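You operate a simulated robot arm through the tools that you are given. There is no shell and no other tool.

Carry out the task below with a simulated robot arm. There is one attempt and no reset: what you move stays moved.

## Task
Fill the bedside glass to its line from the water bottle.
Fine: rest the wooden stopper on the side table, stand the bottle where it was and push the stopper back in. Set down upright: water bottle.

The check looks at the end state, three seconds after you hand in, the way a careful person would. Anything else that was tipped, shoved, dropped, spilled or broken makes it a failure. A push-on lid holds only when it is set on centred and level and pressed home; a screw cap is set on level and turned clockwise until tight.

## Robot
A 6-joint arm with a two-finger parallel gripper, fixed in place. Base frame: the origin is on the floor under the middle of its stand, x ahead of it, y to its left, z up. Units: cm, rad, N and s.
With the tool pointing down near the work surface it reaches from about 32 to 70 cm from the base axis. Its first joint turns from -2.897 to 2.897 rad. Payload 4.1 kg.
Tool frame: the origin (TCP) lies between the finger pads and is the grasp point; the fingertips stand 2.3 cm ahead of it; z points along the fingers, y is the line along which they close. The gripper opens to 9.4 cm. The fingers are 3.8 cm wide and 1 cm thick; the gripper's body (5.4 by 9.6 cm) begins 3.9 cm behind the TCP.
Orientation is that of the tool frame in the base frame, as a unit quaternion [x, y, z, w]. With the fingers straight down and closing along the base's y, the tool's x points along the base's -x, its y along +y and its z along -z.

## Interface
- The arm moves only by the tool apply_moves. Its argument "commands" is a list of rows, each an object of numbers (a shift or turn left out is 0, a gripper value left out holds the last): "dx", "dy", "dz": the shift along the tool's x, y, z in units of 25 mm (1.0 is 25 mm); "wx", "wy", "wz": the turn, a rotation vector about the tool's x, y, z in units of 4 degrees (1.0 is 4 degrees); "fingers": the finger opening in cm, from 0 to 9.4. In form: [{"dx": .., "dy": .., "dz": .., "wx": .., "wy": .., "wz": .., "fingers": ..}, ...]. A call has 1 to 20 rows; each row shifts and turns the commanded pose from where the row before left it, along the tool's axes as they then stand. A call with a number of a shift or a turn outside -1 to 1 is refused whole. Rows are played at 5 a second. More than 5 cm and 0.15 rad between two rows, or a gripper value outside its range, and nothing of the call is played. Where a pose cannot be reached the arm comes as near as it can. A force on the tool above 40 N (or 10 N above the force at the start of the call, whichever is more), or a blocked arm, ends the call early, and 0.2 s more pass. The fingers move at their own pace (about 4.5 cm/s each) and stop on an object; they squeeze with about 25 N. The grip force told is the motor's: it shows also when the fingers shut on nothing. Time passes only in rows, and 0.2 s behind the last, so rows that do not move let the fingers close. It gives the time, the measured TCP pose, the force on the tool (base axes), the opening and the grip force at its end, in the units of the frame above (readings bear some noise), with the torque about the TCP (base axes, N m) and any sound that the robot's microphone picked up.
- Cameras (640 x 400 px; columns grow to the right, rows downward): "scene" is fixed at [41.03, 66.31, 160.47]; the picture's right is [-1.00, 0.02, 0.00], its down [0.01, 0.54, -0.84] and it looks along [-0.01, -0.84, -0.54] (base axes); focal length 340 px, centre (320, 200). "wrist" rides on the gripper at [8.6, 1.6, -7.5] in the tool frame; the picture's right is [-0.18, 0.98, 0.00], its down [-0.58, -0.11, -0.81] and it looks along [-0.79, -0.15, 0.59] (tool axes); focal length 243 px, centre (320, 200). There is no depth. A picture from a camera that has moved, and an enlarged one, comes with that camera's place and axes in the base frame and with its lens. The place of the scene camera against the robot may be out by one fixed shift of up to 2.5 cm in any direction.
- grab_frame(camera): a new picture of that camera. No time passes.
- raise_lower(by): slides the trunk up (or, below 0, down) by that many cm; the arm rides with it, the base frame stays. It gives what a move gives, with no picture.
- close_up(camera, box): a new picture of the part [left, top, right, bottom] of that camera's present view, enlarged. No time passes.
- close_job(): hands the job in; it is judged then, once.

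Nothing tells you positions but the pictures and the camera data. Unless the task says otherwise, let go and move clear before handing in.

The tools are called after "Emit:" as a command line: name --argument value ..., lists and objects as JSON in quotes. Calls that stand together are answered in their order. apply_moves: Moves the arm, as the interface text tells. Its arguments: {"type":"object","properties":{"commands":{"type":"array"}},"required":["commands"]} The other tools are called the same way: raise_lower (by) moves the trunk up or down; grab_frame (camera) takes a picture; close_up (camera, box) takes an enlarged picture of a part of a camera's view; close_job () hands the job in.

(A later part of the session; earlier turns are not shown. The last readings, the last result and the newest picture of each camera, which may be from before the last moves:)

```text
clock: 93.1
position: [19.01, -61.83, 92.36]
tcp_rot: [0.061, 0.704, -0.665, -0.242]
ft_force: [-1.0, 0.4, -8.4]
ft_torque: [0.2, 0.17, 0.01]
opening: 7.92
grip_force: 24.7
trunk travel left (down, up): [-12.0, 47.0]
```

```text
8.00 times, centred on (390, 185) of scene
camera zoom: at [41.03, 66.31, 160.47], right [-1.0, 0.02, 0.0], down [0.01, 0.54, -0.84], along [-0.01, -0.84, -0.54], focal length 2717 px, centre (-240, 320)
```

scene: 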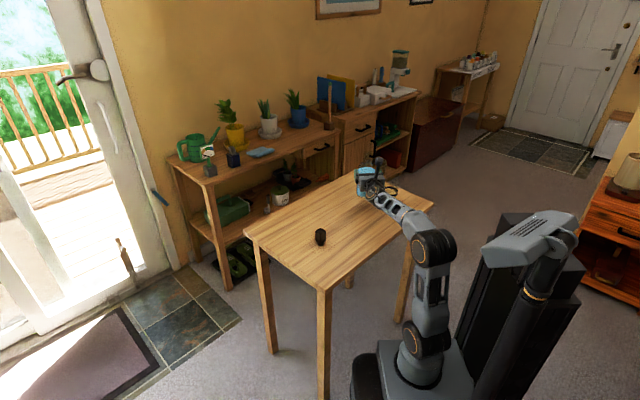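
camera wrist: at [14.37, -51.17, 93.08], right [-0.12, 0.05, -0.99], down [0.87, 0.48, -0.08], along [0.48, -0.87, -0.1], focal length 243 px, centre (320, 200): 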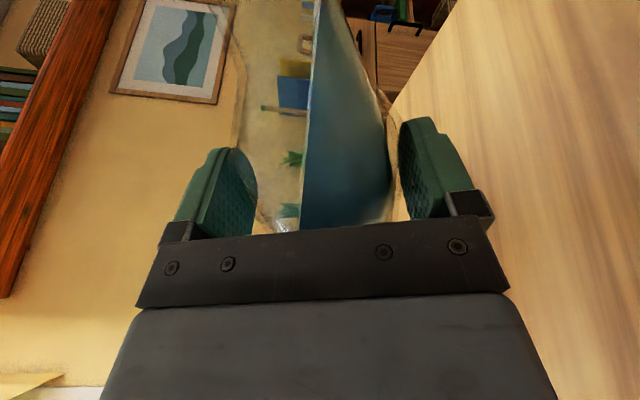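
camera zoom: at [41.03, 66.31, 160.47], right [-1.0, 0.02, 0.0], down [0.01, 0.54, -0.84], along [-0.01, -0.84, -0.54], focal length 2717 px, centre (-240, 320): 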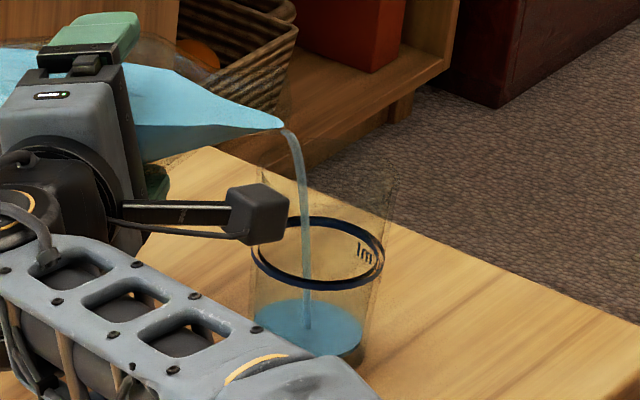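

Emit:
apply_moves --commands '[{}, {}, {}, {}]'

Emit:
close_up --camera "scene" --box '[365, 160, 415, 210]'

```text
clock: 94.1
position: [19.21, -61.66, 92.37]
tcp_rot: [0.06, 0.704, -0.665, -0.242]
ft_force: [0.7, -0.4, -7.7]
ft_torque: [0.18, 0.13, -0.03]
opening: 7.9
grip_force: 25.5
trunk travel left (down, up): [-12.0, 47.0]
```

```text
8.00 times, centred on (390, 185) of scene
camera zoom: at [41.03, 66.31, 160.47], right [-1.0, 0.02, 0.0], down [0.01, 0.54, -0.84], along [-0.01, -0.84, -0.54], focal length 2717 px, centre (-240, 320)
```

zoom: 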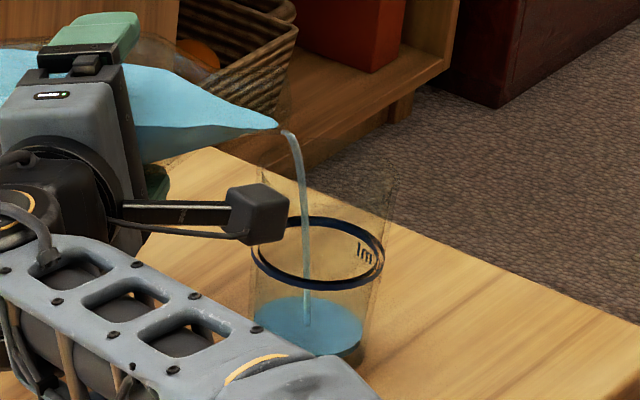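

Flow is tapering as the bottle reaches balance at 75°, with roughly 1 cm in the glass. I'll add tilt 2° at a time.

Emit:
apply_moves --commands '[{"wz": 0.25, "dx": 0.0118, "dy": -0.0739}, {}, {"wz": 0.25, "dx": 0.0118, "dy": -0.0739}, {}, {}, {}, {}]'

Emit:
close_up --camera "scene" --box '[365, 160, 415, 210]'

```text
clock: 95.7
position: [19.24, -61.78, 92.79]
tcp_rot: [0.073, 0.703, -0.669, -0.231]
ft_force: [0.5, -0.2, -8.2]
ft_torque: [0.13, 0.21, 0.0]
opening: 7.9
grip_force: 24.9
trunk travel left (down, up): [-12.0, 47.0]
```

```text
8.00 times, centred on (390, 185) of scene
camera zoom: at [41.03, 66.31, 160.47], right [-1.0, 0.02, 0.0], down [0.01, 0.54, -0.84], along [-0.01, -0.84, -0.54], focal length 2717 px, centre (-240, 320)
```

zoom: 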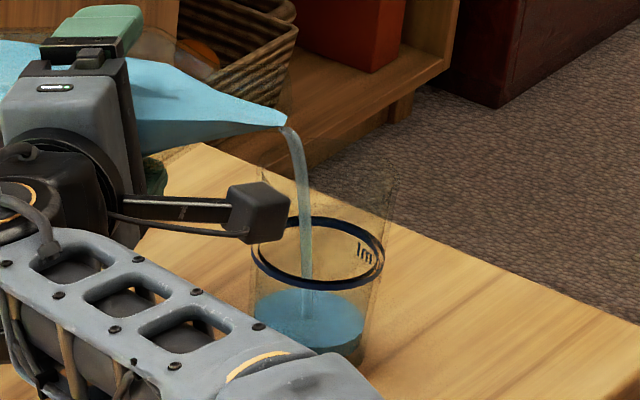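

Emit:
apply_moves --commands '[{}, {}, {"wz": 0.25, "dx": 0.0118, "dy": -0.0739}, {}, {}, {}, {}]'

Emit:
close_up --camera "scene" --box '[365, 160, 415, 210]'

```text
clock: 97.3
position: [19.11, -61.61, 92.92]
tcp_rot: [0.078, 0.702, -0.671, -0.224]
ft_force: [0.2, 0.1, -7.8]
ft_torque: [0.18, 0.16, 0.01]
opening: 7.87
grip_force: 25.2
trunk travel left (down, up): [-12.0, 47.0]
```

```text
8.00 times, centred on (390, 185) of scene
camera zoom: at [41.03, 66.31, 160.47], right [-1.0, 0.02, 0.0], down [0.01, 0.54, -0.84], along [-0.01, -0.84, -0.54], focal length 2717 px, centre (-240, 320)
```

zoom: 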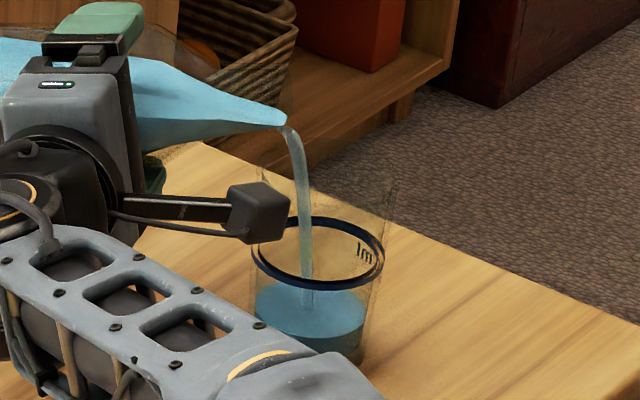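

Level is now roughly 40% of the way to the line and the stream is stable. Continuing the same way.

Emit:
apply_moves --commands '[{}, {}, {"wz": 0.25, "dx": 0.0118, "dy": -0.0739}, {}, {}, {}, {}, {}]'

Emit:
close_up --camera "scene" --box '[365, 160, 415, 210]'

```text
clock: 99.1
position: [19.12, -61.66, 93.18]
tcp_rot: [0.085, 0.701, -0.673, -0.219]
ft_force: [0.3, 0.3, -6.9]
ft_torque: [0.15, 0.17, 0.0]
opening: 7.89
grip_force: 24.7
trunk travel left (down, up): [-12.0, 47.0]
```

```text
8.00 times, centred on (390, 185) of scene
camera zoom: at [41.03, 66.31, 160.47], right [-1.0, 0.02, 0.0], down [0.01, 0.54, -0.84], along [-0.01, -0.84, -0.54], focal length 2717 px, centre (-240, 320)
```

zoom: 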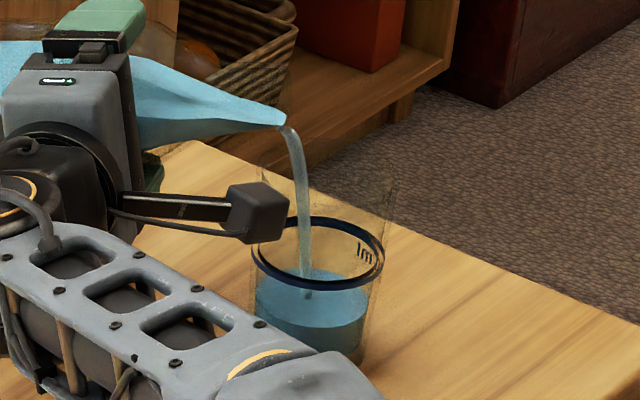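

Emit:
apply_moves --commands '[{}, {}, {"wz": 0.25, "dx": 0.0118, "dy": -0.0739}, {}, {}, {}, {}, {}]'

Emit:
close_up --camera "scene" --box '[365, 160, 415, 210]'

```text
clock: 100.9
position: [19.29, -61.78, 93.31]
tcp_rot: [0.091, 0.701, -0.675, -0.212]
ft_force: [0.4, 0.2, -5.9]
ft_torque: [0.13, 0.16, 0.0]
opening: 7.91
grip_force: 25.1
trunk travel left (down, up): [-12.0, 47.0]
```

```text
8.00 times, centred on (390, 185) of scene
camera zoom: at [41.03, 66.31, 160.47], right [-1.0, 0.02, 0.0], down [0.01, 0.54, -0.84], along [-0.01, -0.84, -0.54], focal length 2717 px, centre (-240, 320)
```

zoom: 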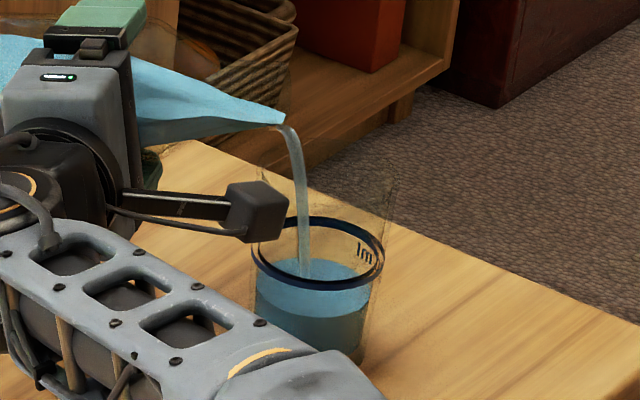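

Emit:
apply_moves --commands '[{}, {"wz": 0.25, "dx": 0.0118, "dy": -0.0739}, {}, {}, {}, {}, {}, {}]'

Emit:
close_up --camera "scene" --box '[370, 170, 410, 210]'

```text
clock: 102.7
position: [19.22, -61.83, 93.53]
tcp_rot: [0.097, 0.7, -0.677, -0.207]
ft_force: [0.4, -0.9, -6.9]
ft_torque: [0.11, 0.12, -0.01]
opening: 7.9
grip_force: 25.1
trunk travel left (down, up): [-12.0, 47.0]
```

```text
10.00 times, centred on (390, 190) of scene
camera zoom: at [41.03, 66.31, 160.47], right [-1.0, 0.02, 0.0], down [0.01, 0.54, -0.84], along [-0.01, -0.84, -0.54], focal length 3396 px, centre (-380, 300)
```

zoom: 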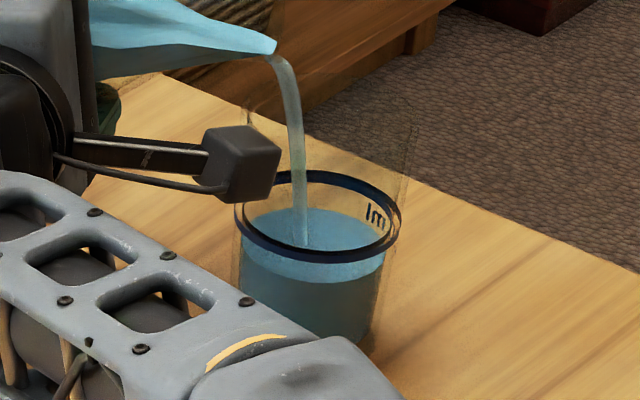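

About 1.6 cm left to the line. I'll keep the increments small from here.

Emit:
apply_moves --commands '[{"wz": 0.125, "dx": 0.0059, "dy": -0.037}, {}, {}, {}, {}, {}]'

Emit:
close_up --camera "scene" --box '[370, 170, 410, 210]'

```text
clock: 104.1
position: [19.23, -61.74, 93.62]
tcp_rot: [0.1, 0.699, -0.678, -0.203]
ft_force: [-0.6, 0.3, -6.1]
ft_torque: [0.14, 0.14, 0.0]
opening: 7.91
grip_force: 25.2
trunk travel left (down, up): [-12.0, 47.0]
```

```text
10.00 times, centred on (390, 190) of scene
camera zoom: at [41.03, 66.31, 160.47], right [-1.0, 0.02, 0.0], down [0.01, 0.54, -0.84], along [-0.01, -0.84, -0.54], focal length 3396 px, centre (-380, 300)
```

zoom: 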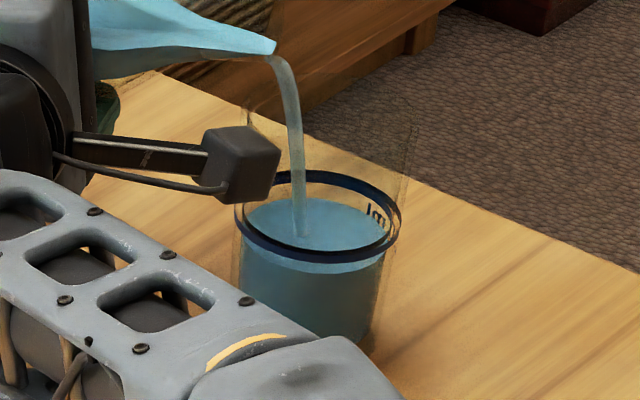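

Emit:
apply_moves --commands '[{}, {}, {}, {}]'

Emit:
close_up --camera "scene" --box '[375, 175, 405, 205]'

```text
clock: 105.1
position: [19.21, -61.79, 93.67]
tcp_rot: [0.099, 0.699, -0.678, -0.203]
ft_force: [0.7, -0.2, -6.0]
ft_torque: [0.12, 0.13, 0.03]
opening: 7.88
grip_force: 24.9
trunk travel left (down, up): [-12.0, 47.0]
```

```text
13.33 times, centred on (390, 190) of scene
camera zoom: at [41.03, 66.31, 160.47], right [-1.0, 0.02, 0.0], down [0.01, 0.54, -0.84], along [-0.01, -0.84, -0.54], focal length 4528 px, centre (-613, 333)
```

zoom: 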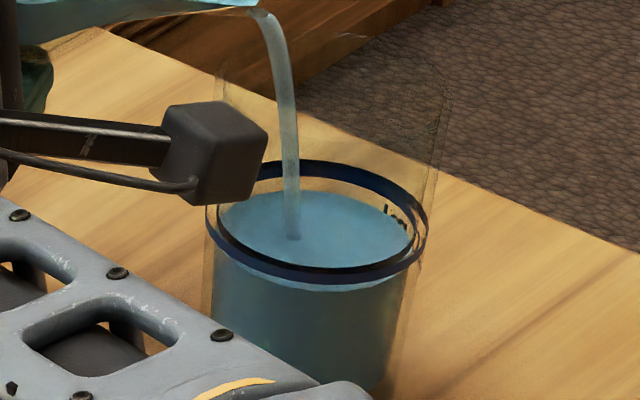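

Emit:
apply_moves --commands '[{}, {}, {}]'

Emit:
close_up --camera "scene" --box '[375, 175, 405, 205]'

```text
clock: 105.9
position: [19.31, -61.73, 93.7]
tcp_rot: [0.1, 0.699, -0.678, -0.204]
ft_force: [-0.6, -0.5, -5.9]
ft_torque: [0.15, 0.14, 0.0]
opening: 7.87
grip_force: 25.2
trunk travel left (down, up): [-12.0, 47.0]
```

```text
13.33 times, centred on (390, 190) of scene
camera zoom: at [41.03, 66.31, 160.47], right [-1.0, 0.02, 0.0], down [0.01, 0.54, -0.84], along [-0.01, -0.84, -0.54], focal length 4528 px, centre (-613, 333)
```

zoom: 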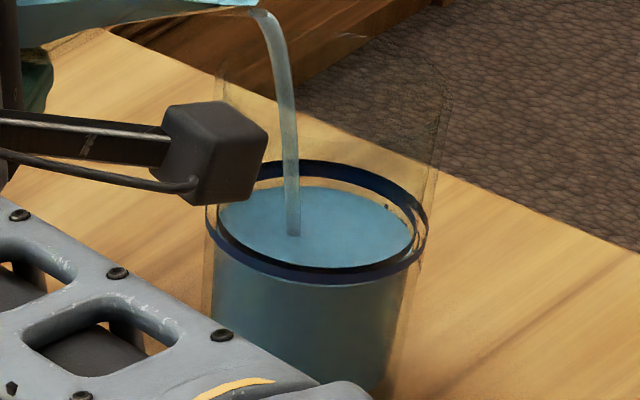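

The level is nearly at the band's lower edge. I'll tilt back now to stop the flow and judge the level at rest, then top up if needed.

Emit:
apply_moves --commands '[{}, {"wz": -1, "dx": -0.0343, "dy": 0.2973}, {"wz": -1, "dx": -0.0343, "dy": 0.2973}, {"wz": -1, "dx": -0.0343, "dy": 0.2973}, {}, {}]'

Emit:
close_up --camera "scene" --box '[375, 175, 405, 205]'

Emit:
close_up --camera "scene" --box '[365, 160, 415, 210]'

```text
clock: 107.3
position: [19.09, -61.69, 91.45]
tcp_rot: [0.027, 0.706, -0.653, -0.274]
ft_force: [0.3, -0.9, -6.1]
ft_torque: [0.16, 0.19, 0.0]
opening: 7.89
grip_force: 25.1
trunk travel left (down, up): [-12.0, 47.0]
```

```text
13.33 times, centred on (390, 190) of scene
camera zoom: at [41.03, 66.31, 160.47], right [-1.0, 0.02, 0.0], down [0.01, 0.54, -0.84], along [-0.01, -0.84, -0.54], focal length 4528 px, centre (-613, 333)
```

zoom: 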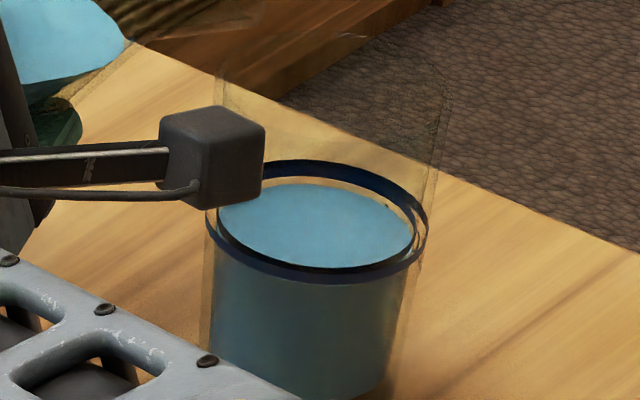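

```text
8.00 times, centred on (390, 185) of scene
camera zoom: at [41.03, 66.31, 160.47], right [-1.0, 0.02, 0.0], down [0.01, 0.54, -0.84], along [-0.01, -0.84, -0.54], focal length 2717 px, centre (-240, 320)
```

zoom: 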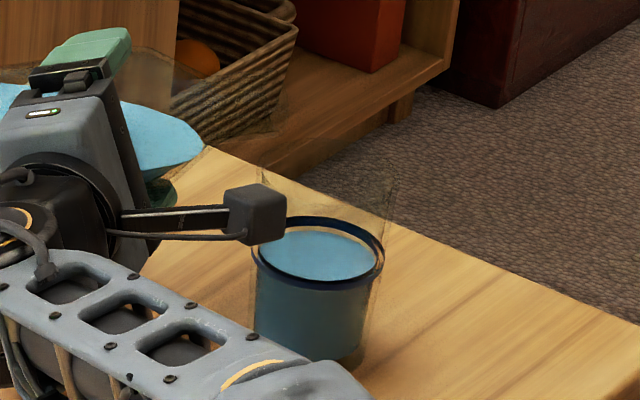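

At rest the surface is about 0.4 cm below the middle of the line. I'll tilt back to the same angle slowly and add a small amount.

Emit:
apply_moves --commands '[{"wz": 0.75, "dx": 0.0398, "dy": -0.2209}, {"wz": 0.75, "dx": 0.0398, "dy": -0.2209}, {"wz": 0.5, "dx": 0.0249, "dy": -0.1476}, {"wz": 0.5, "dx": 0.0249, "dy": -0.1476}, {"wz": 0.25, "dx": 0.0118, "dy": -0.0739}, {}]'

Emit:
close_up --camera "scene" --box '[375, 175, 405, 205]'

```text
clock: 108.7
position: [19.32, -61.74, 93.51]
tcp_rot: [0.096, 0.701, -0.676, -0.209]
ft_force: [0.4, -0.2, -6.4]
ft_torque: [0.14, 0.18, -0.01]
opening: 7.9
grip_force: 24.9
trunk travel left (down, up): [-12.0, 47.0]
```

```text
13.33 times, centred on (390, 190) of scene
camera zoom: at [41.03, 66.31, 160.47], right [-1.0, 0.02, 0.0], down [0.01, 0.54, -0.84], along [-0.01, -0.84, -0.54], focal length 4528 px, centre (-613, 333)
```

zoom: 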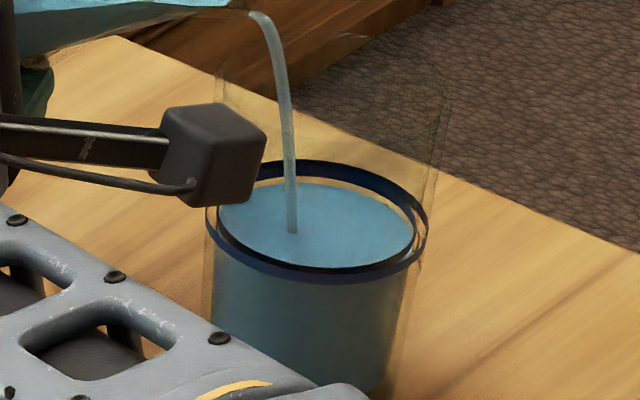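

Emit:
apply_moves --commands '[{}, {}]'

Emit:
close_up --camera "scene" --box '[375, 175, 405, 205]'

```text
clock: 109.3
position: [19.24, -61.64, 93.42]
tcp_rot: [0.093, 0.701, -0.676, -0.21]
ft_force: [-0.1, 0.0, -7.3]
ft_torque: [0.13, 0.15, 0.0]
opening: 7.91
grip_force: 25.6
trunk travel left (down, up): [-12.0, 47.0]
```

```text
13.33 times, centred on (390, 190) of scene
camera zoom: at [41.03, 66.31, 160.47], right [-1.0, 0.02, 0.0], down [0.01, 0.54, -0.84], along [-0.01, -0.84, -0.54], focal length 4528 px, centre (-613, 333)
```

zoom: 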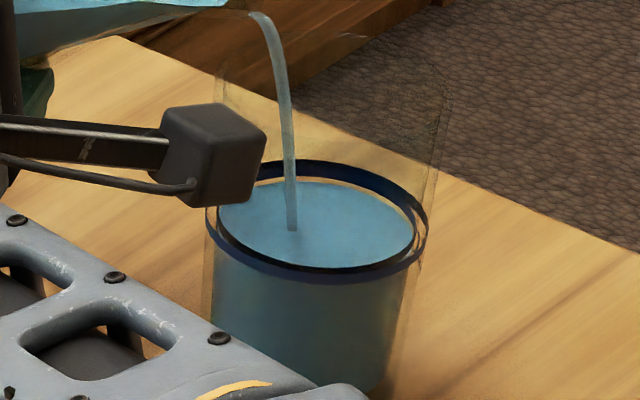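

Emit:
apply_moves --commands '[{}, {}, {}, {}]'

Emit:
close_up --camera "scene" --box '[375, 175, 405, 205]'

```text
clock: 110.3
position: [19.33, -61.73, 93.46]
tcp_rot: [0.094, 0.7, -0.676, -0.21]
ft_force: [0.0, -0.5, -6.7]
ft_torque: [0.14, 0.15, -0.01]
opening: 7.89
grip_force: 25.1
trunk travel left (down, up): [-12.0, 47.0]
```

```text
13.33 times, centred on (390, 190) of scene
camera zoom: at [41.03, 66.31, 160.47], right [-1.0, 0.02, 0.0], down [0.01, 0.54, -0.84], along [-0.01, -0.84, -0.54], focal length 4528 px, centre (-613, 333)
```

zoom: 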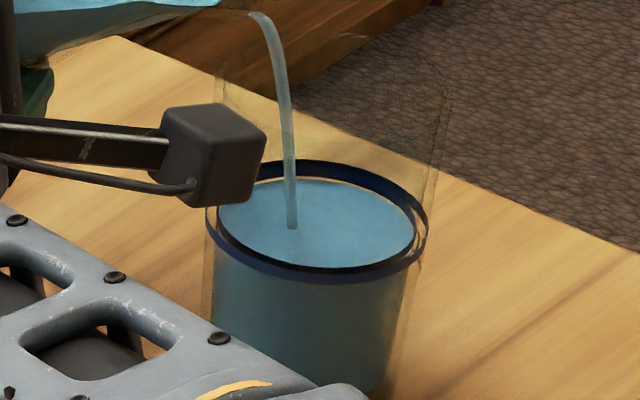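

Emit:
apply_moves --commands '[{"wz": 0.125, "dx": 0.0059, "dy": -0.037}, {}, {}, {}]'

Emit:
close_up --camera "scene" --box '[380, 180, 404, 195]'

```text
clock: 111.3
position: [19.35, -61.66, 93.48]
tcp_rot: [0.097, 0.7, -0.677, -0.207]
ft_force: [-0.1, 0.3, -7.9]
ft_torque: [0.17, 0.17, 0.01]
opening: 7.88
grip_force: 25.2
trunk travel left (down, up): [-12.0, 47.0]
```

```text
16.00 times, centred on (392, 188) of scene
camera zoom: at [41.03, 66.31, 160.47], right [-1.0, 0.02, 0.0], down [0.01, 0.54, -0.84], along [-0.01, -0.84, -0.54], focal length 5434 px, centre (-832, 400)
```

zoom: 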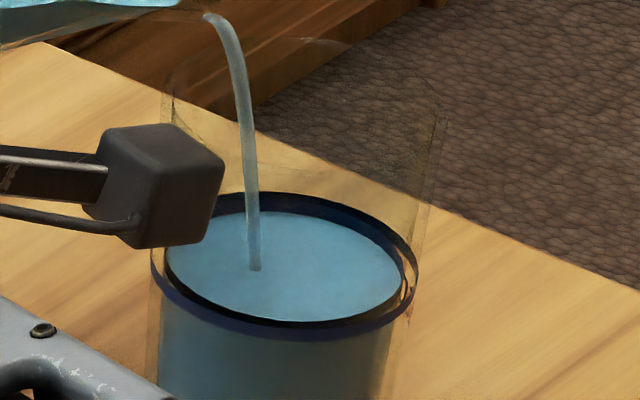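

Just 0.2 cm below the middle of the line now. One short hold, then I'll tilt back.

Emit:
apply_moves --commands '[{}, {}, {}]'

Emit:
close_up --camera "scene" --box '[380, 180, 404, 195]'

```text
clock: 112.1
position: [19.29, -61.56, 93.4]
tcp_rot: [0.097, 0.7, -0.677, -0.207]
ft_force: [0.3, -0.5, -6.6]
ft_torque: [0.15, 0.18, 0.03]
opening: 7.9
grip_force: 24.6
trunk travel left (down, up): [-12.0, 47.0]
```

```text
16.00 times, centred on (392, 188) of scene
camera zoom: at [41.03, 66.31, 160.47], right [-1.0, 0.02, 0.0], down [0.01, 0.54, -0.84], along [-0.01, -0.84, -0.54], focal length 5434 px, centre (-832, 400)
```

zoom: 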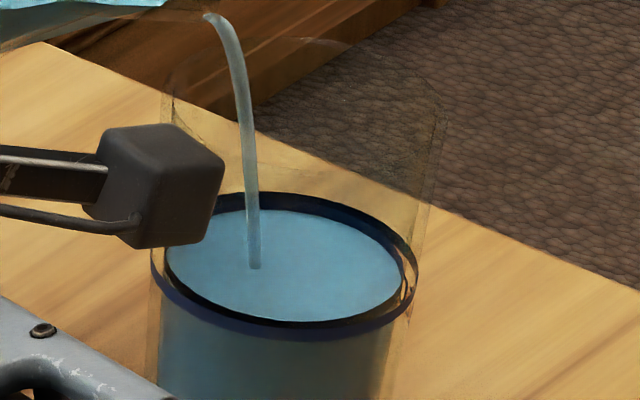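

Emit:
apply_moves --commands '[{"wz": 0.125, "dx": 0.0059, "dy": -0.037}, {}, {}]'

Emit:
close_up --camera "scene" --box '[380, 180, 404, 195]'

```text
clock: 112.9
position: [19.27, -61.71, 93.59]
tcp_rot: [0.101, 0.699, -0.678, -0.203]
ft_force: [-1.2, -0.3, -6.3]
ft_torque: [0.12, 0.15, 0.0]
opening: 7.9
grip_force: 25.0
trunk travel left (down, up): [-12.0, 47.0]
```

```text
16.00 times, centred on (392, 188) of scene
camera zoom: at [41.03, 66.31, 160.47], right [-1.0, 0.02, 0.0], down [0.01, 0.54, -0.84], along [-0.01, -0.84, -0.54], focal length 5434 px, centre (-832, 400)
```

zoom: 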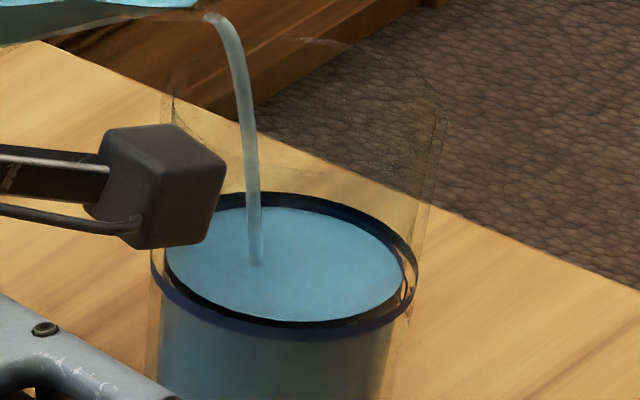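

Practically at the line, and the in-flight water will finish it. Tilting back now.

Emit:
apply_moves --commands '[{"wz": -1, "dx": -0.0343, "dy": 0.2973}, {"wz": -1, "dx": -0.0343, "dy": 0.2973}, {"wz": -1, "dx": -0.0343, "dy": 0.2973}, {}, {}, {}]'

Emit:
close_up --camera "scene" --box '[380, 180, 404, 195]'

Emit:
close_up --camera "scene" --box '[355, 150, 425, 220]'

```text
clock: 114.3
position: [19.24, -61.62, 91.38]
tcp_rot: [0.026, 0.706, -0.652, -0.275]
ft_force: [-0.8, -0.6, -6.8]
ft_torque: [0.15, 0.11, 0.01]
opening: 7.92
grip_force: 25.4
trunk travel left (down, up): [-12.0, 47.0]
```

```text
16.00 times, centred on (392, 188) of scene
camera zoom: at [41.03, 66.31, 160.47], right [-1.0, 0.02, 0.0], down [0.01, 0.54, -0.84], along [-0.01, -0.84, -0.54], focal length 5434 px, centre (-832, 400)
```

zoom: 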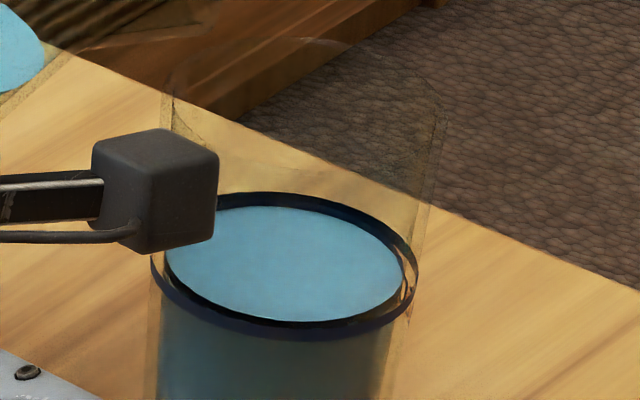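

```text
5.71 times, centred on (390, 185) of scene
camera zoom: at [41.03, 66.31, 160.47], right [-1.0, 0.02, 0.0], down [0.01, 0.54, -0.84], along [-0.01, -0.84, -0.54], focal length 1941 px, centre (-80, 286)
```

zoom: 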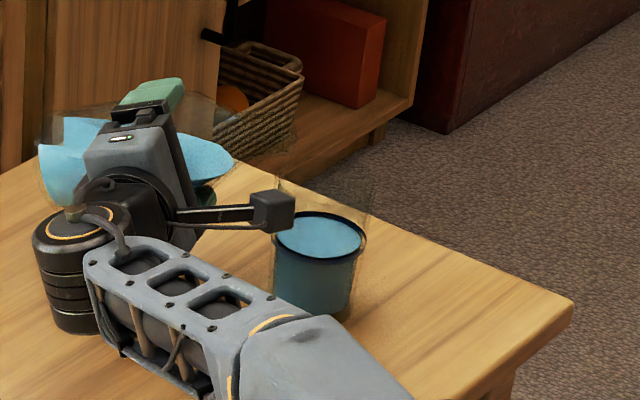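

The glass is at its line with no spill. Now I'll raise the bottle away from the glass, then bring it upright.

Emit:
apply_moves --commands '[{"dx": 0.14, "dy": -0.3747}, {"dx": 0.14, "dy": -0.3747}, {"dx": 0.14, "dy": -0.3747}, {"dx": 0.14, "dy": -0.3747}, {"dx": 0.14, "dy": -0.3747}, {"dx": 0.14, "dy": -0.3747}, {"wz": -0.5}, {"wz": -0.75}, {"wz": -0.75}, {"wz": -0.75}, {"wz": -0.75}, {"wz": -0.75}, {"wz": -0.75}, {"wz": -0.75}, {"wz": -0.75}, {"wz": -0.75}, {}]'

Emit:
grab_frame --camera "wrist"

Emit:
close_up --camera "scene" --box '[345, 140, 425, 220]'

```text
clock: 117.9
position: [18.91, -61.63, 97.5]
tcp_rot: [-0.15, 0.691, -0.562, -0.428]
ft_force: [0.2, -0.1, -6.6]
ft_torque: [0.09, 0.06, -0.01]
opening: 7.92
grip_force: 24.8
trunk travel left (down, up): [-12.0, 47.0]
```

```text
taken
camera wrist: at [15.93, -51.91, 103.03], right [-0.57, 0.26, -0.78], down [0.76, 0.54, -0.37], along [0.32, -0.8, -0.51], focal length 243 px, centre (320, 200)
```

wrist: 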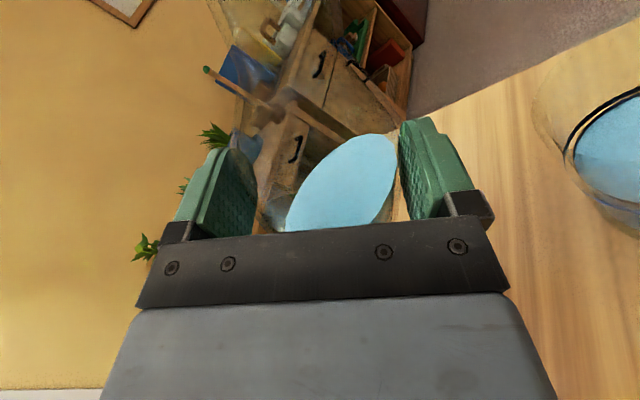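

```text
5.00 times, centred on (385, 180) of scene
camera zoom: at [41.03, 66.31, 160.47], right [-1.0, 0.02, 0.0], down [0.01, 0.54, -0.84], along [-0.01, -0.84, -0.54], focal length 1698 px, centre (-5, 300)
```

zoom: 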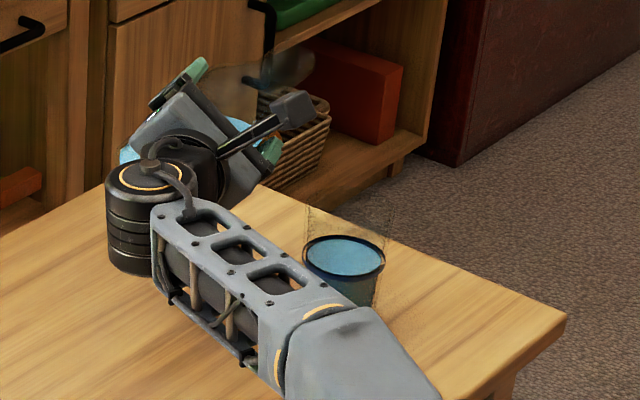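

Emit:
apply_moves --commands '[{"wz": -0.75}, {"wz": -0.75}, {"wz": -0.75}, {"wz": -0.75}, {"wz": -0.75}, {"wz": -0.75}, {"wz": -0.75}, {"wz": -0.75}, {"wz": -0.75}, {"wz": -0.75}, {"wz": -0.75}, {"wz": -0.75}, {"wz": -0.75}, {"wz": -0.375}, {}]'

Emit:
grab_frame --camera "wrist"

Emit:
close_up --camera "scene" --box '[380, 180, 404, 195]'

```text
clock: 121.1
position: [19.05, -61.47, 97.33]
tcp_rot: [0.381, -0.595, 0.38, 0.597]
ft_force: [0.2, -0.3, -6.5]
ft_torque: [0.09, -0.01, -0.02]
opening: 7.87
grip_force: 25.1
trunk travel left (down, up): [-12.0, 47.0]
```

```text
taken
camera wrist: at [20.85, -54.1, 106.13], right [-0.89, 0.41, -0.18], down [0.44, 0.69, -0.58], along [-0.12, -0.6, -0.79], focal length 243 px, centre (320, 200)
```

wrist: 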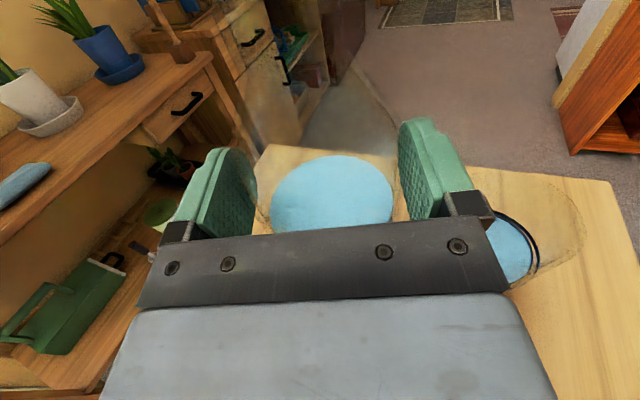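

```text
16.00 times, centred on (392, 188) of scene
camera zoom: at [41.03, 66.31, 160.47], right [-1.0, 0.02, 0.0], down [0.01, 0.54, -0.84], along [-0.01, -0.84, -0.54], focal length 5434 px, centre (-832, 400)
```

zoom: 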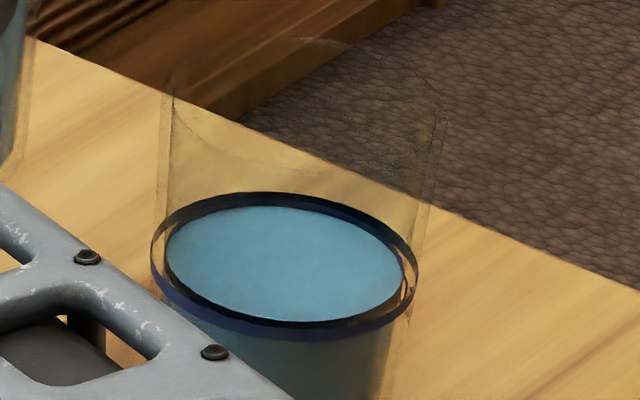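

The bottle is upright again and the glass looks right at its line. I'll back away from the glass and turn the heading back to the grasp heading.

Emit:
apply_moves --commands '[{"dz": -0.2}, {"dz": -0.4}, {"dz": -0.4}, {"dz": -0.4}, {"dz": -0.4}, {"dz": -0.4}, {"dz": -0.4}, {"dz": -0.4}, {"dz": -0.4}, {"dz": -0.4}, {"dz": -0.2}, {}]'

Emit:
apply_moves --commands '[{"wx": 0.7495}, {"wx": 0.7495}, {"wx": 0.7495}, {"wx": 0.7495}, {"wx": 0.7495}, {"wx": 0.7495}, {"wx": 0.7495}, {"wx": 0.7495}, {"wx": 0.7495}, {"wx": 0.7495}, {}]'

Emit:
grab_frame --camera "wrist"

Emit:
grab_frame --camera "scene"

```text
clock: 123.7
position: [23.3, -52.49, 97.42]
tcp_rot: [0.38, -0.595, 0.38, 0.597]
ft_force: [0.4, 0.4, -6.7]
ft_torque: [0.05, -0.02, 0.0]
opening: 7.89
grip_force: 25.2
trunk travel left (down, up): [-12.0, 47.0]
```

```text
clock: 126.1
position: [23.3, -52.6, 97.46]
tcp_rot: [0.522, -0.477, 0.521, 0.478]
ft_force: [0.5, 0.1, -5.4]
ft_torque: [0.1, 0.04, 0.0]
opening: 7.89
grip_force: 25.2
trunk travel left (down, up): [-12.0, 47.0]
```

```text
taken
camera wrist: at [21.05, -45.23, 106.09], right [-0.98, -0.09, -0.18], down [0.04, 0.81, -0.58], along [0.2, -0.58, -0.79], focal length 243 px, centre (320, 200)
```

wrist: 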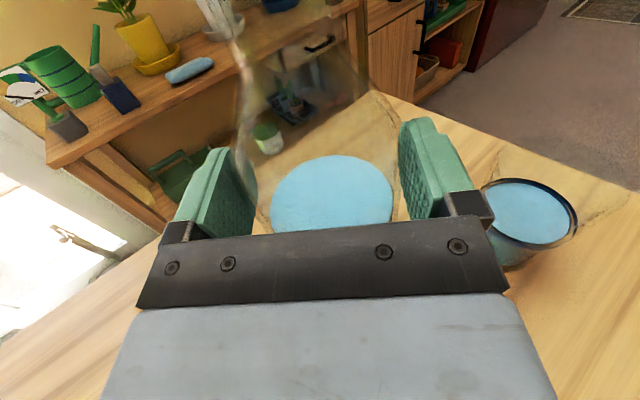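

```text
taken
```

scene: 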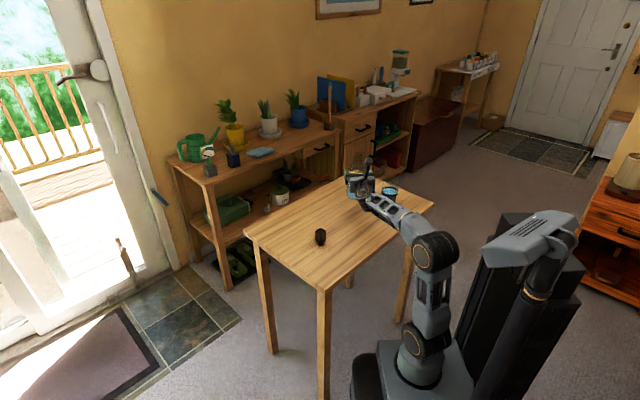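

The orientation matches the original grasp. Next I'll carry the bottle back above its original spot, TCP target about (25.4, -42.95).

Emit:
apply_moves --commands '[{"dy": -0.06, "dz": -0.19}, {"dy": -0.1174, "dz": -0.3751}, {"dy": -0.1174, "dz": -0.3751}, {"dy": -0.1174, "dz": -0.3751}, {"dy": -0.1174, "dz": -0.3751}, {"dy": -0.1174, "dz": -0.3751}, {"dy": -0.1174, "dz": -0.3751}, {"dy": -0.1174, "dz": -0.3751}, {"dy": -0.1174, "dz": -0.3751}, {"dy": -0.1174, "dz": -0.3751}, {"dy": -0.0574, "dz": -0.1851}, {}]'

Emit:
apply_moves --commands '[{"dx": -0.3}, {"dx": -0.4}, {"dx": -0.4}, {"dx": -0.4}, {"dx": -0.4}, {"dx": -0.4}, {"dx": -0.4}, {"dx": -0.3}, {"dx": -0.2}, {}]'

Emit:
close_up --camera "scene" --box '[310, 150, 430, 250]'

Emit:
grab_frame --camera "wrist"

```text
clock: 128.7
position: [25.43, -43.01, 97.45]
tcp_rot: [0.521, -0.477, 0.521, 0.478]
ft_force: [-0.4, 0.4, -7.1]
ft_torque: [0.07, 0.05, 0.01]
opening: 7.9
grip_force: 24.9
trunk travel left (down, up): [-12.0, 47.0]
```

```text
clock: 130.9
position: [25.16, -42.73, 89.59]
tcp_rot: [0.52, -0.476, 0.523, 0.479]
ft_force: [-1.4, 2.6, 19.3]
ft_torque: [-0.26, 0.38, -0.01]
opening: 7.85
grip_force: 24.8
trunk travel left (down, up): [-12.0, 47.0]
```

```text
4.00 times, centred on (370, 200) of scene
camera zoom: at [41.03, 66.31, 160.47], right [-1.0, 0.02, 0.0], down [0.01, 0.54, -0.84], along [-0.01, -0.84, -0.54], focal length 1358 px, centre (120, 200)
```

zoom: 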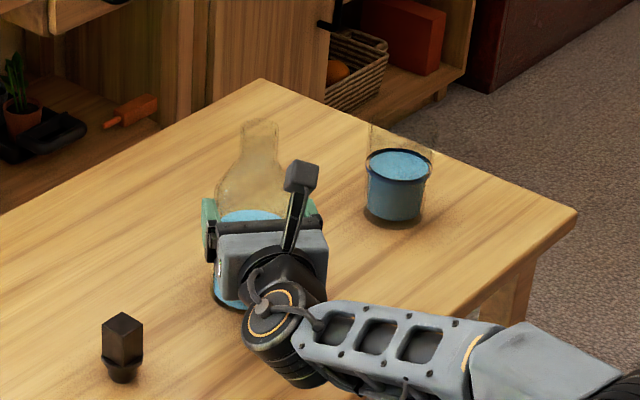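

```text
taken
camera wrist: at [22.98, -35.39, 98.33], right [-0.98, -0.09, -0.18], down [0.04, 0.81, -0.59], along [0.2, -0.58, -0.79], focal length 243 px, centre (320, 200)
```

wrist: 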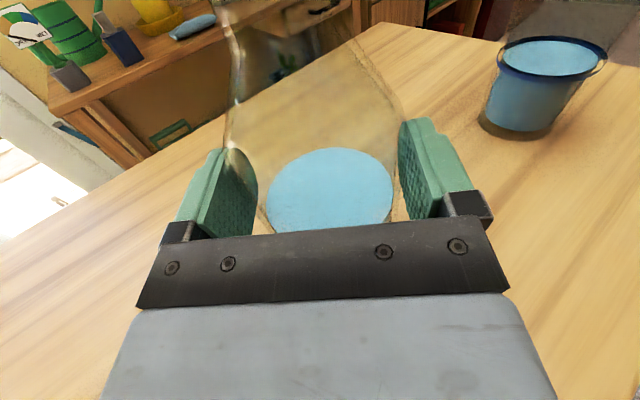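

The bottle touched down about 1 cm earlier than expected, so it had slipped slightly along its axis in the grip. I'll ease off the push and check that it's standing straight before releasing.

Emit:
apply_moves --commands '[{"dx": 0.04}, {}]'

Emit:
close_up --camera "wrist" --box '[180, 0, 460, 240]'

Emit:
close_up --camera "scene" --box '[335, 165, 385, 230]'

```text
clock: 131.5
position: [25.28, -42.75, 89.48]
tcp_rot: [0.523, -0.477, 0.519, 0.478]
ft_force: [-0.8, 2.6, 2.8]
ft_torque: [0.04, -0.18, 0.04]
opening: 7.83
grip_force: 24.8
trunk travel left (down, up): [-12.0, 47.0]
```

```text
1.67 times, centred on (320, 120) of wrist
camera zoom: at [23.04, -35.56, 98.21], right [-0.98, -0.09, -0.18], down [0.04, 0.81, -0.58], along [0.2, -0.57, -0.79], focal length 404 px, centre (320, 333)
```

zoom: 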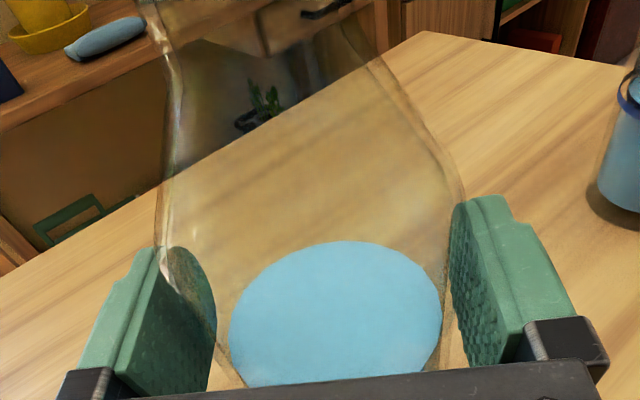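

```text
6.15 times, centred on (360, 198) of scene
camera zoom: at [41.03, 66.31, 160.47], right [-1.0, 0.02, 0.0], down [0.01, 0.54, -0.84], along [-0.01, -0.84, -0.54], focal length 2090 px, centre (74, 215)
```

zoom: 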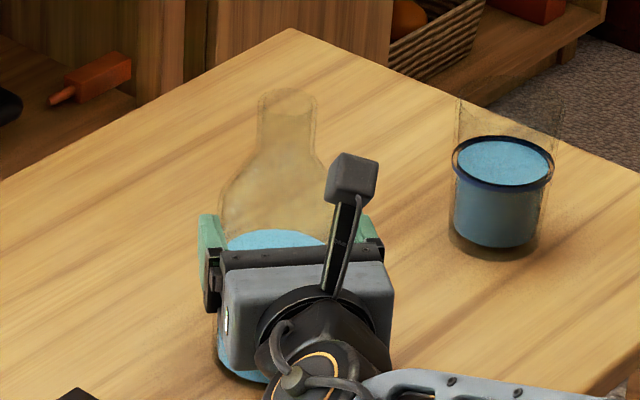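

The bottle is standing straight with its neck back at the original image location, and the contact load is small. Releasing gently now.

Emit:
apply_moves --commands '[{"fingers": 8.0}, {}, {"fingers": 8.3}, {}, {"fingers": 8.8}, {}, {"fingers": 9.4}, {}]'

Emit:
grab_frame --camera "wrist"

Emit:
close_up --camera "scene" --box '[335, 165, 385, 230]'

```text
clock: 133.3
position: [25.28, -43.0, 89.69]
tcp_rot: [0.522, -0.476, 0.522, 0.478]
ft_force: [-0.2, -0.2, 0.4]
ft_torque: [0.0, 0.01, -0.01]
opening: 9.41
grip_force: 0.1
trunk travel left (down, up): [-12.0, 47.0]
```

```text
taken
camera wrist: at [23.04, -35.57, 98.34], right [-0.98, -0.09, -0.18], down [0.04, 0.81, -0.58], along [0.2, -0.58, -0.79], focal length 243 px, centre (320, 200)
```

wrist: 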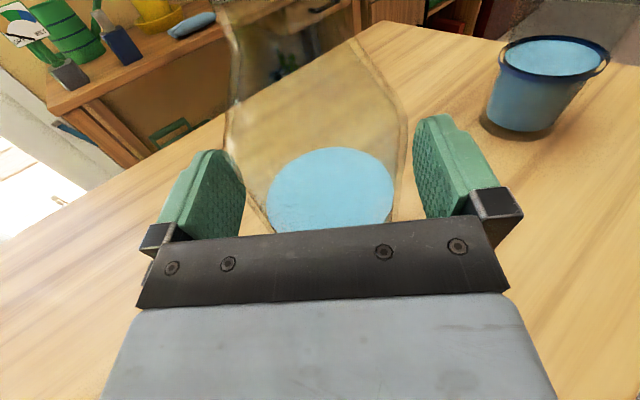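

```text
6.15 times, centred on (360, 198) of scene
camera zoom: at [41.03, 66.31, 160.47], right [-1.0, 0.02, 0.0], down [0.01, 0.54, -0.84], along [-0.01, -0.84, -0.54], focal length 2090 px, centre (74, 215)
```

zoom: 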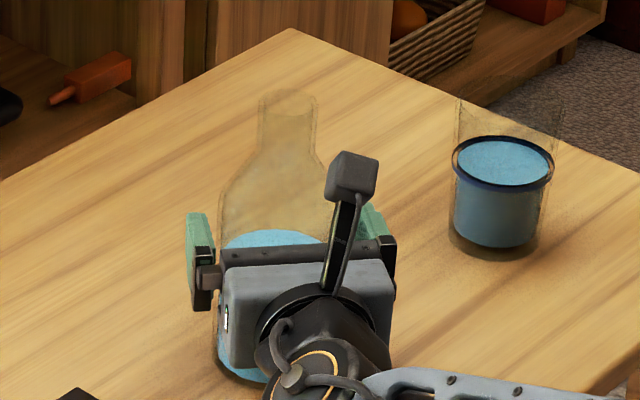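

The bottle is released and standing. I'll rise straight up off it, then bring the trunk back to its starting height.

Emit:
apply_moves --commands '[{"dx": 0.3}, {"dx": 0.4}, {"dx": 0.5}, {"dx": 0.5}, {"dx": 0.5}, {"dx": 0.5}, {"dx": 0.5}, {"dx": 0.5}, {"dx": 0.5}, {"dx": 0.5}, {"dx": 0.5}, {"dx": 0.5}, {"dx": 0.5}, {}]'

Emit:
grab_frame --camera "wrist"

Emit:
close_up --camera "scene" --box '[310, 140, 430, 240]'

```text
clock: 136.3
position: [25.39, -42.93, 104.99]
tcp_rot: [0.522, -0.477, 0.522, 0.477]
ft_force: [0.7, -0.2, 0.8]
ft_torque: [-0.01, 0.02, 0.0]
opening: 9.39
grip_force: 0.0
trunk travel left (down, up): [-12.0, 47.0]
```

```text
taken
camera wrist: at [23.15, -35.68, 113.65], right [-0.98, -0.09, -0.18], down [0.04, 0.81, -0.58], along [0.2, -0.58, -0.79], focal length 243 px, centre (320, 200)
```

wrist: 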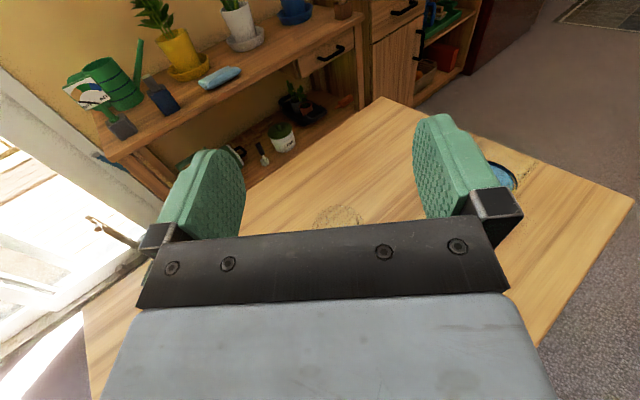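

```text
4.00 times, centred on (370, 190) of scene
camera zoom: at [41.03, 66.31, 160.47], right [-1.0, 0.02, 0.0], down [0.01, 0.54, -0.84], along [-0.01, -0.84, -0.54], focal length 1358 px, centre (120, 240)
```

zoom: 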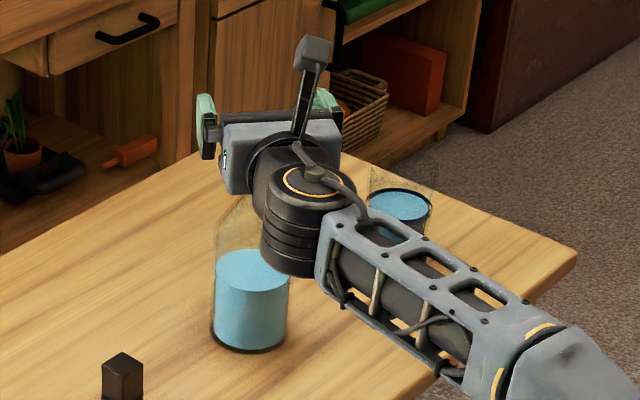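

Emit:
close_up --camera "wrist" --box '[280, 180, 400, 240]'

Emit:
raise_lower --by 38

Emit:
grab_frame --camera "scene"

```text
5.33 times, centred on (340, 210) of wrist
camera zoom: at [23.15, -35.68, 113.65], right [-0.98, -0.09, -0.18], down [0.04, 0.81, -0.58], along [0.2, -0.58, -0.79], focal length 1294 px, centre (213, 147)
```

zoom: 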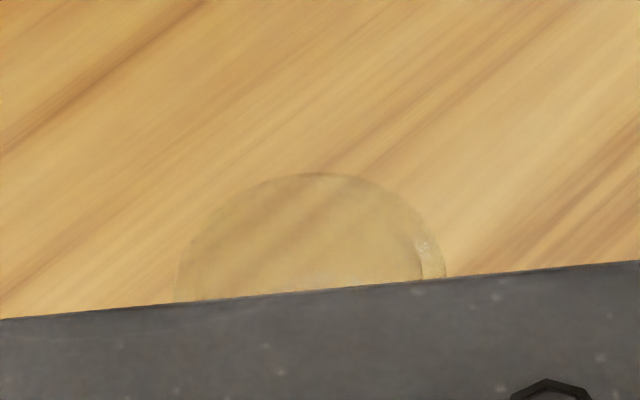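

```text
clock: 139.9
position: [25.41, -43.04, 142.83]
tcp_rot: [0.522, -0.476, 0.522, 0.478]
ft_force: [0.4, 0.2, 0.5]
ft_torque: [0.01, 0.0, 0.05]
opening: 9.41
grip_force: 0.0
trunk travel left (down, up): [-50.0, 9.0]
```

```text
taken
```

scene: 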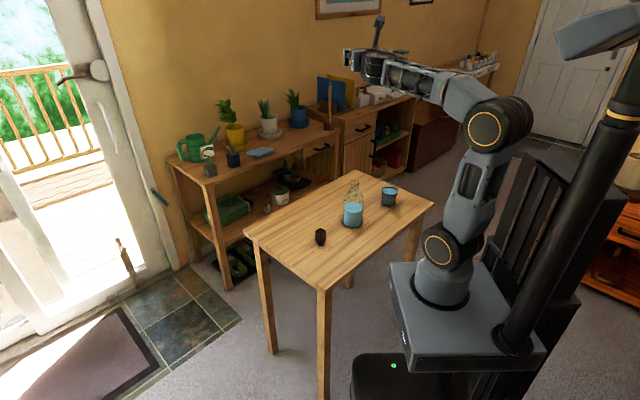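

Emit:
close_up --camera "scene" --box '[310, 155, 430, 245]'

Emit:
close_up --camera "scene" --box '[335, 175, 375, 200]'

Emit:
close_up --camera "scene" --box '[375, 180, 405, 205]'

```text
4.44 times, centred on (370, 200) of scene
camera zoom: at [41.03, 66.31, 160.47], right [-1.0, 0.02, 0.0], down [0.01, 0.54, -0.84], along [-0.01, -0.84, -0.54], focal length 1509 px, centre (98, 200)
```

zoom: 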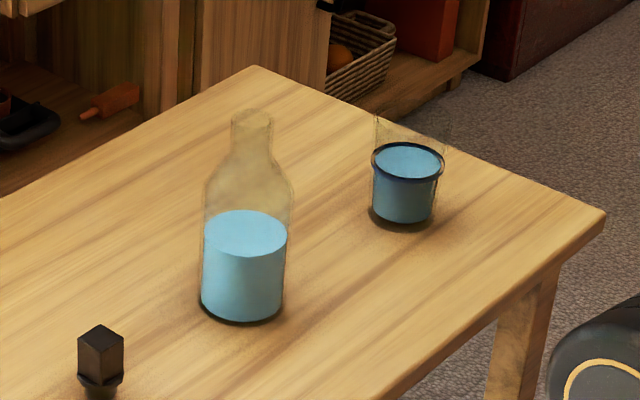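

```text
16.00 times, centred on (355, 188) of scene
camera zoom: at [41.03, 66.31, 160.47], right [-1.0, 0.02, 0.0], down [0.01, 0.54, -0.84], along [-0.01, -0.84, -0.54], focal length 5434 px, centre (-240, 400)
```

zoom: 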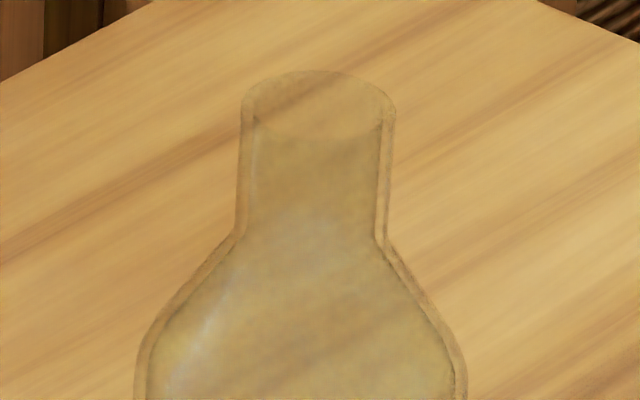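

```text
16.00 times, centred on (390, 192) of scene
camera zoom: at [41.03, 66.31, 160.47], right [-1.0, 0.02, 0.0], down [0.01, 0.54, -0.84], along [-0.01, -0.84, -0.54], focal length 5434 px, centre (-800, 320)
```

zoom: 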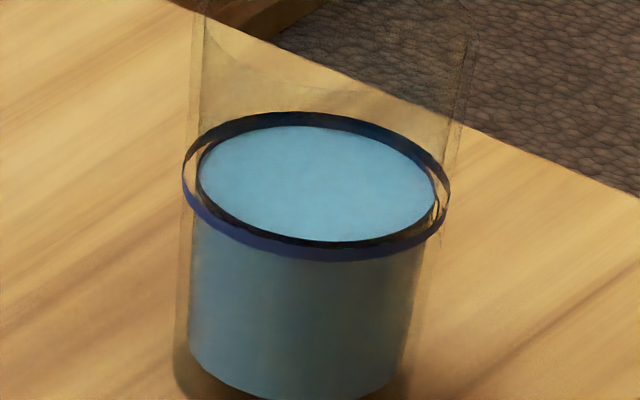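

The bottle is back where it started to within a millimetre or so, and the glass level sits right on its line. Now I'll lower the arm to z≈116 and pitch the tool back to pointing down for the stopper.

Emit:
apply_moves --commands '[{"dx": -0.7}, {"dx": -0.8}, {"dx": -0.8}, {"dx": -0.8}, {"dx": -0.8}, {"dx": -0.8}, {"dx": -0.8}, {"dx": -0.8}, {"dx": -0.8}, {"dx": -0.8}, {"dx": -0.8}, {"dx": -0.8}, {"dx": -0.8}, {}]'

Emit:
apply_moves --commands '[{"wy": -1}, {"wy": -1}, {"wy": -1}, {"wy": -1}, {"wy": -1}, {"wy": -1}, {"wy": -1}, {"wy": -1}, {"wy": -1}, {"wy": -1}, {"wy": -1}, {"wy": -1}, {}]'

Emit:
grab_frame --camera "scene"

```text
clock: 142.9
position: [25.07, -43.02, 117.22]
tcp_rot: [0.521, -0.478, 0.521, 0.478]
ft_force: [0.0, 0.7, 0.2]
ft_torque: [0.02, -0.01, -0.01]
opening: 9.41
grip_force: 0.1
trunk travel left (down, up): [-50.0, 9.0]
```

```text
clock: 145.7
position: [25.44, -42.95, 117.09]
tcp_rot: [0.688, -0.631, 0.264, 0.242]
ft_force: [0.5, -0.9, 1.0]
ft_torque: [0.02, -0.02, 0.01]
opening: 9.38
grip_force: 0.0
trunk travel left (down, up): [-50.0, 9.0]
```

```text
taken
```

scene: 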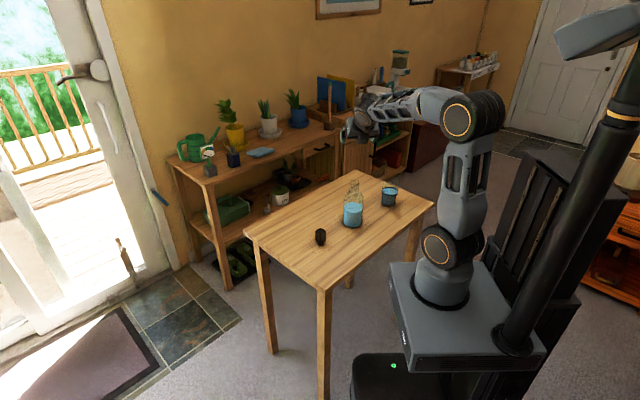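

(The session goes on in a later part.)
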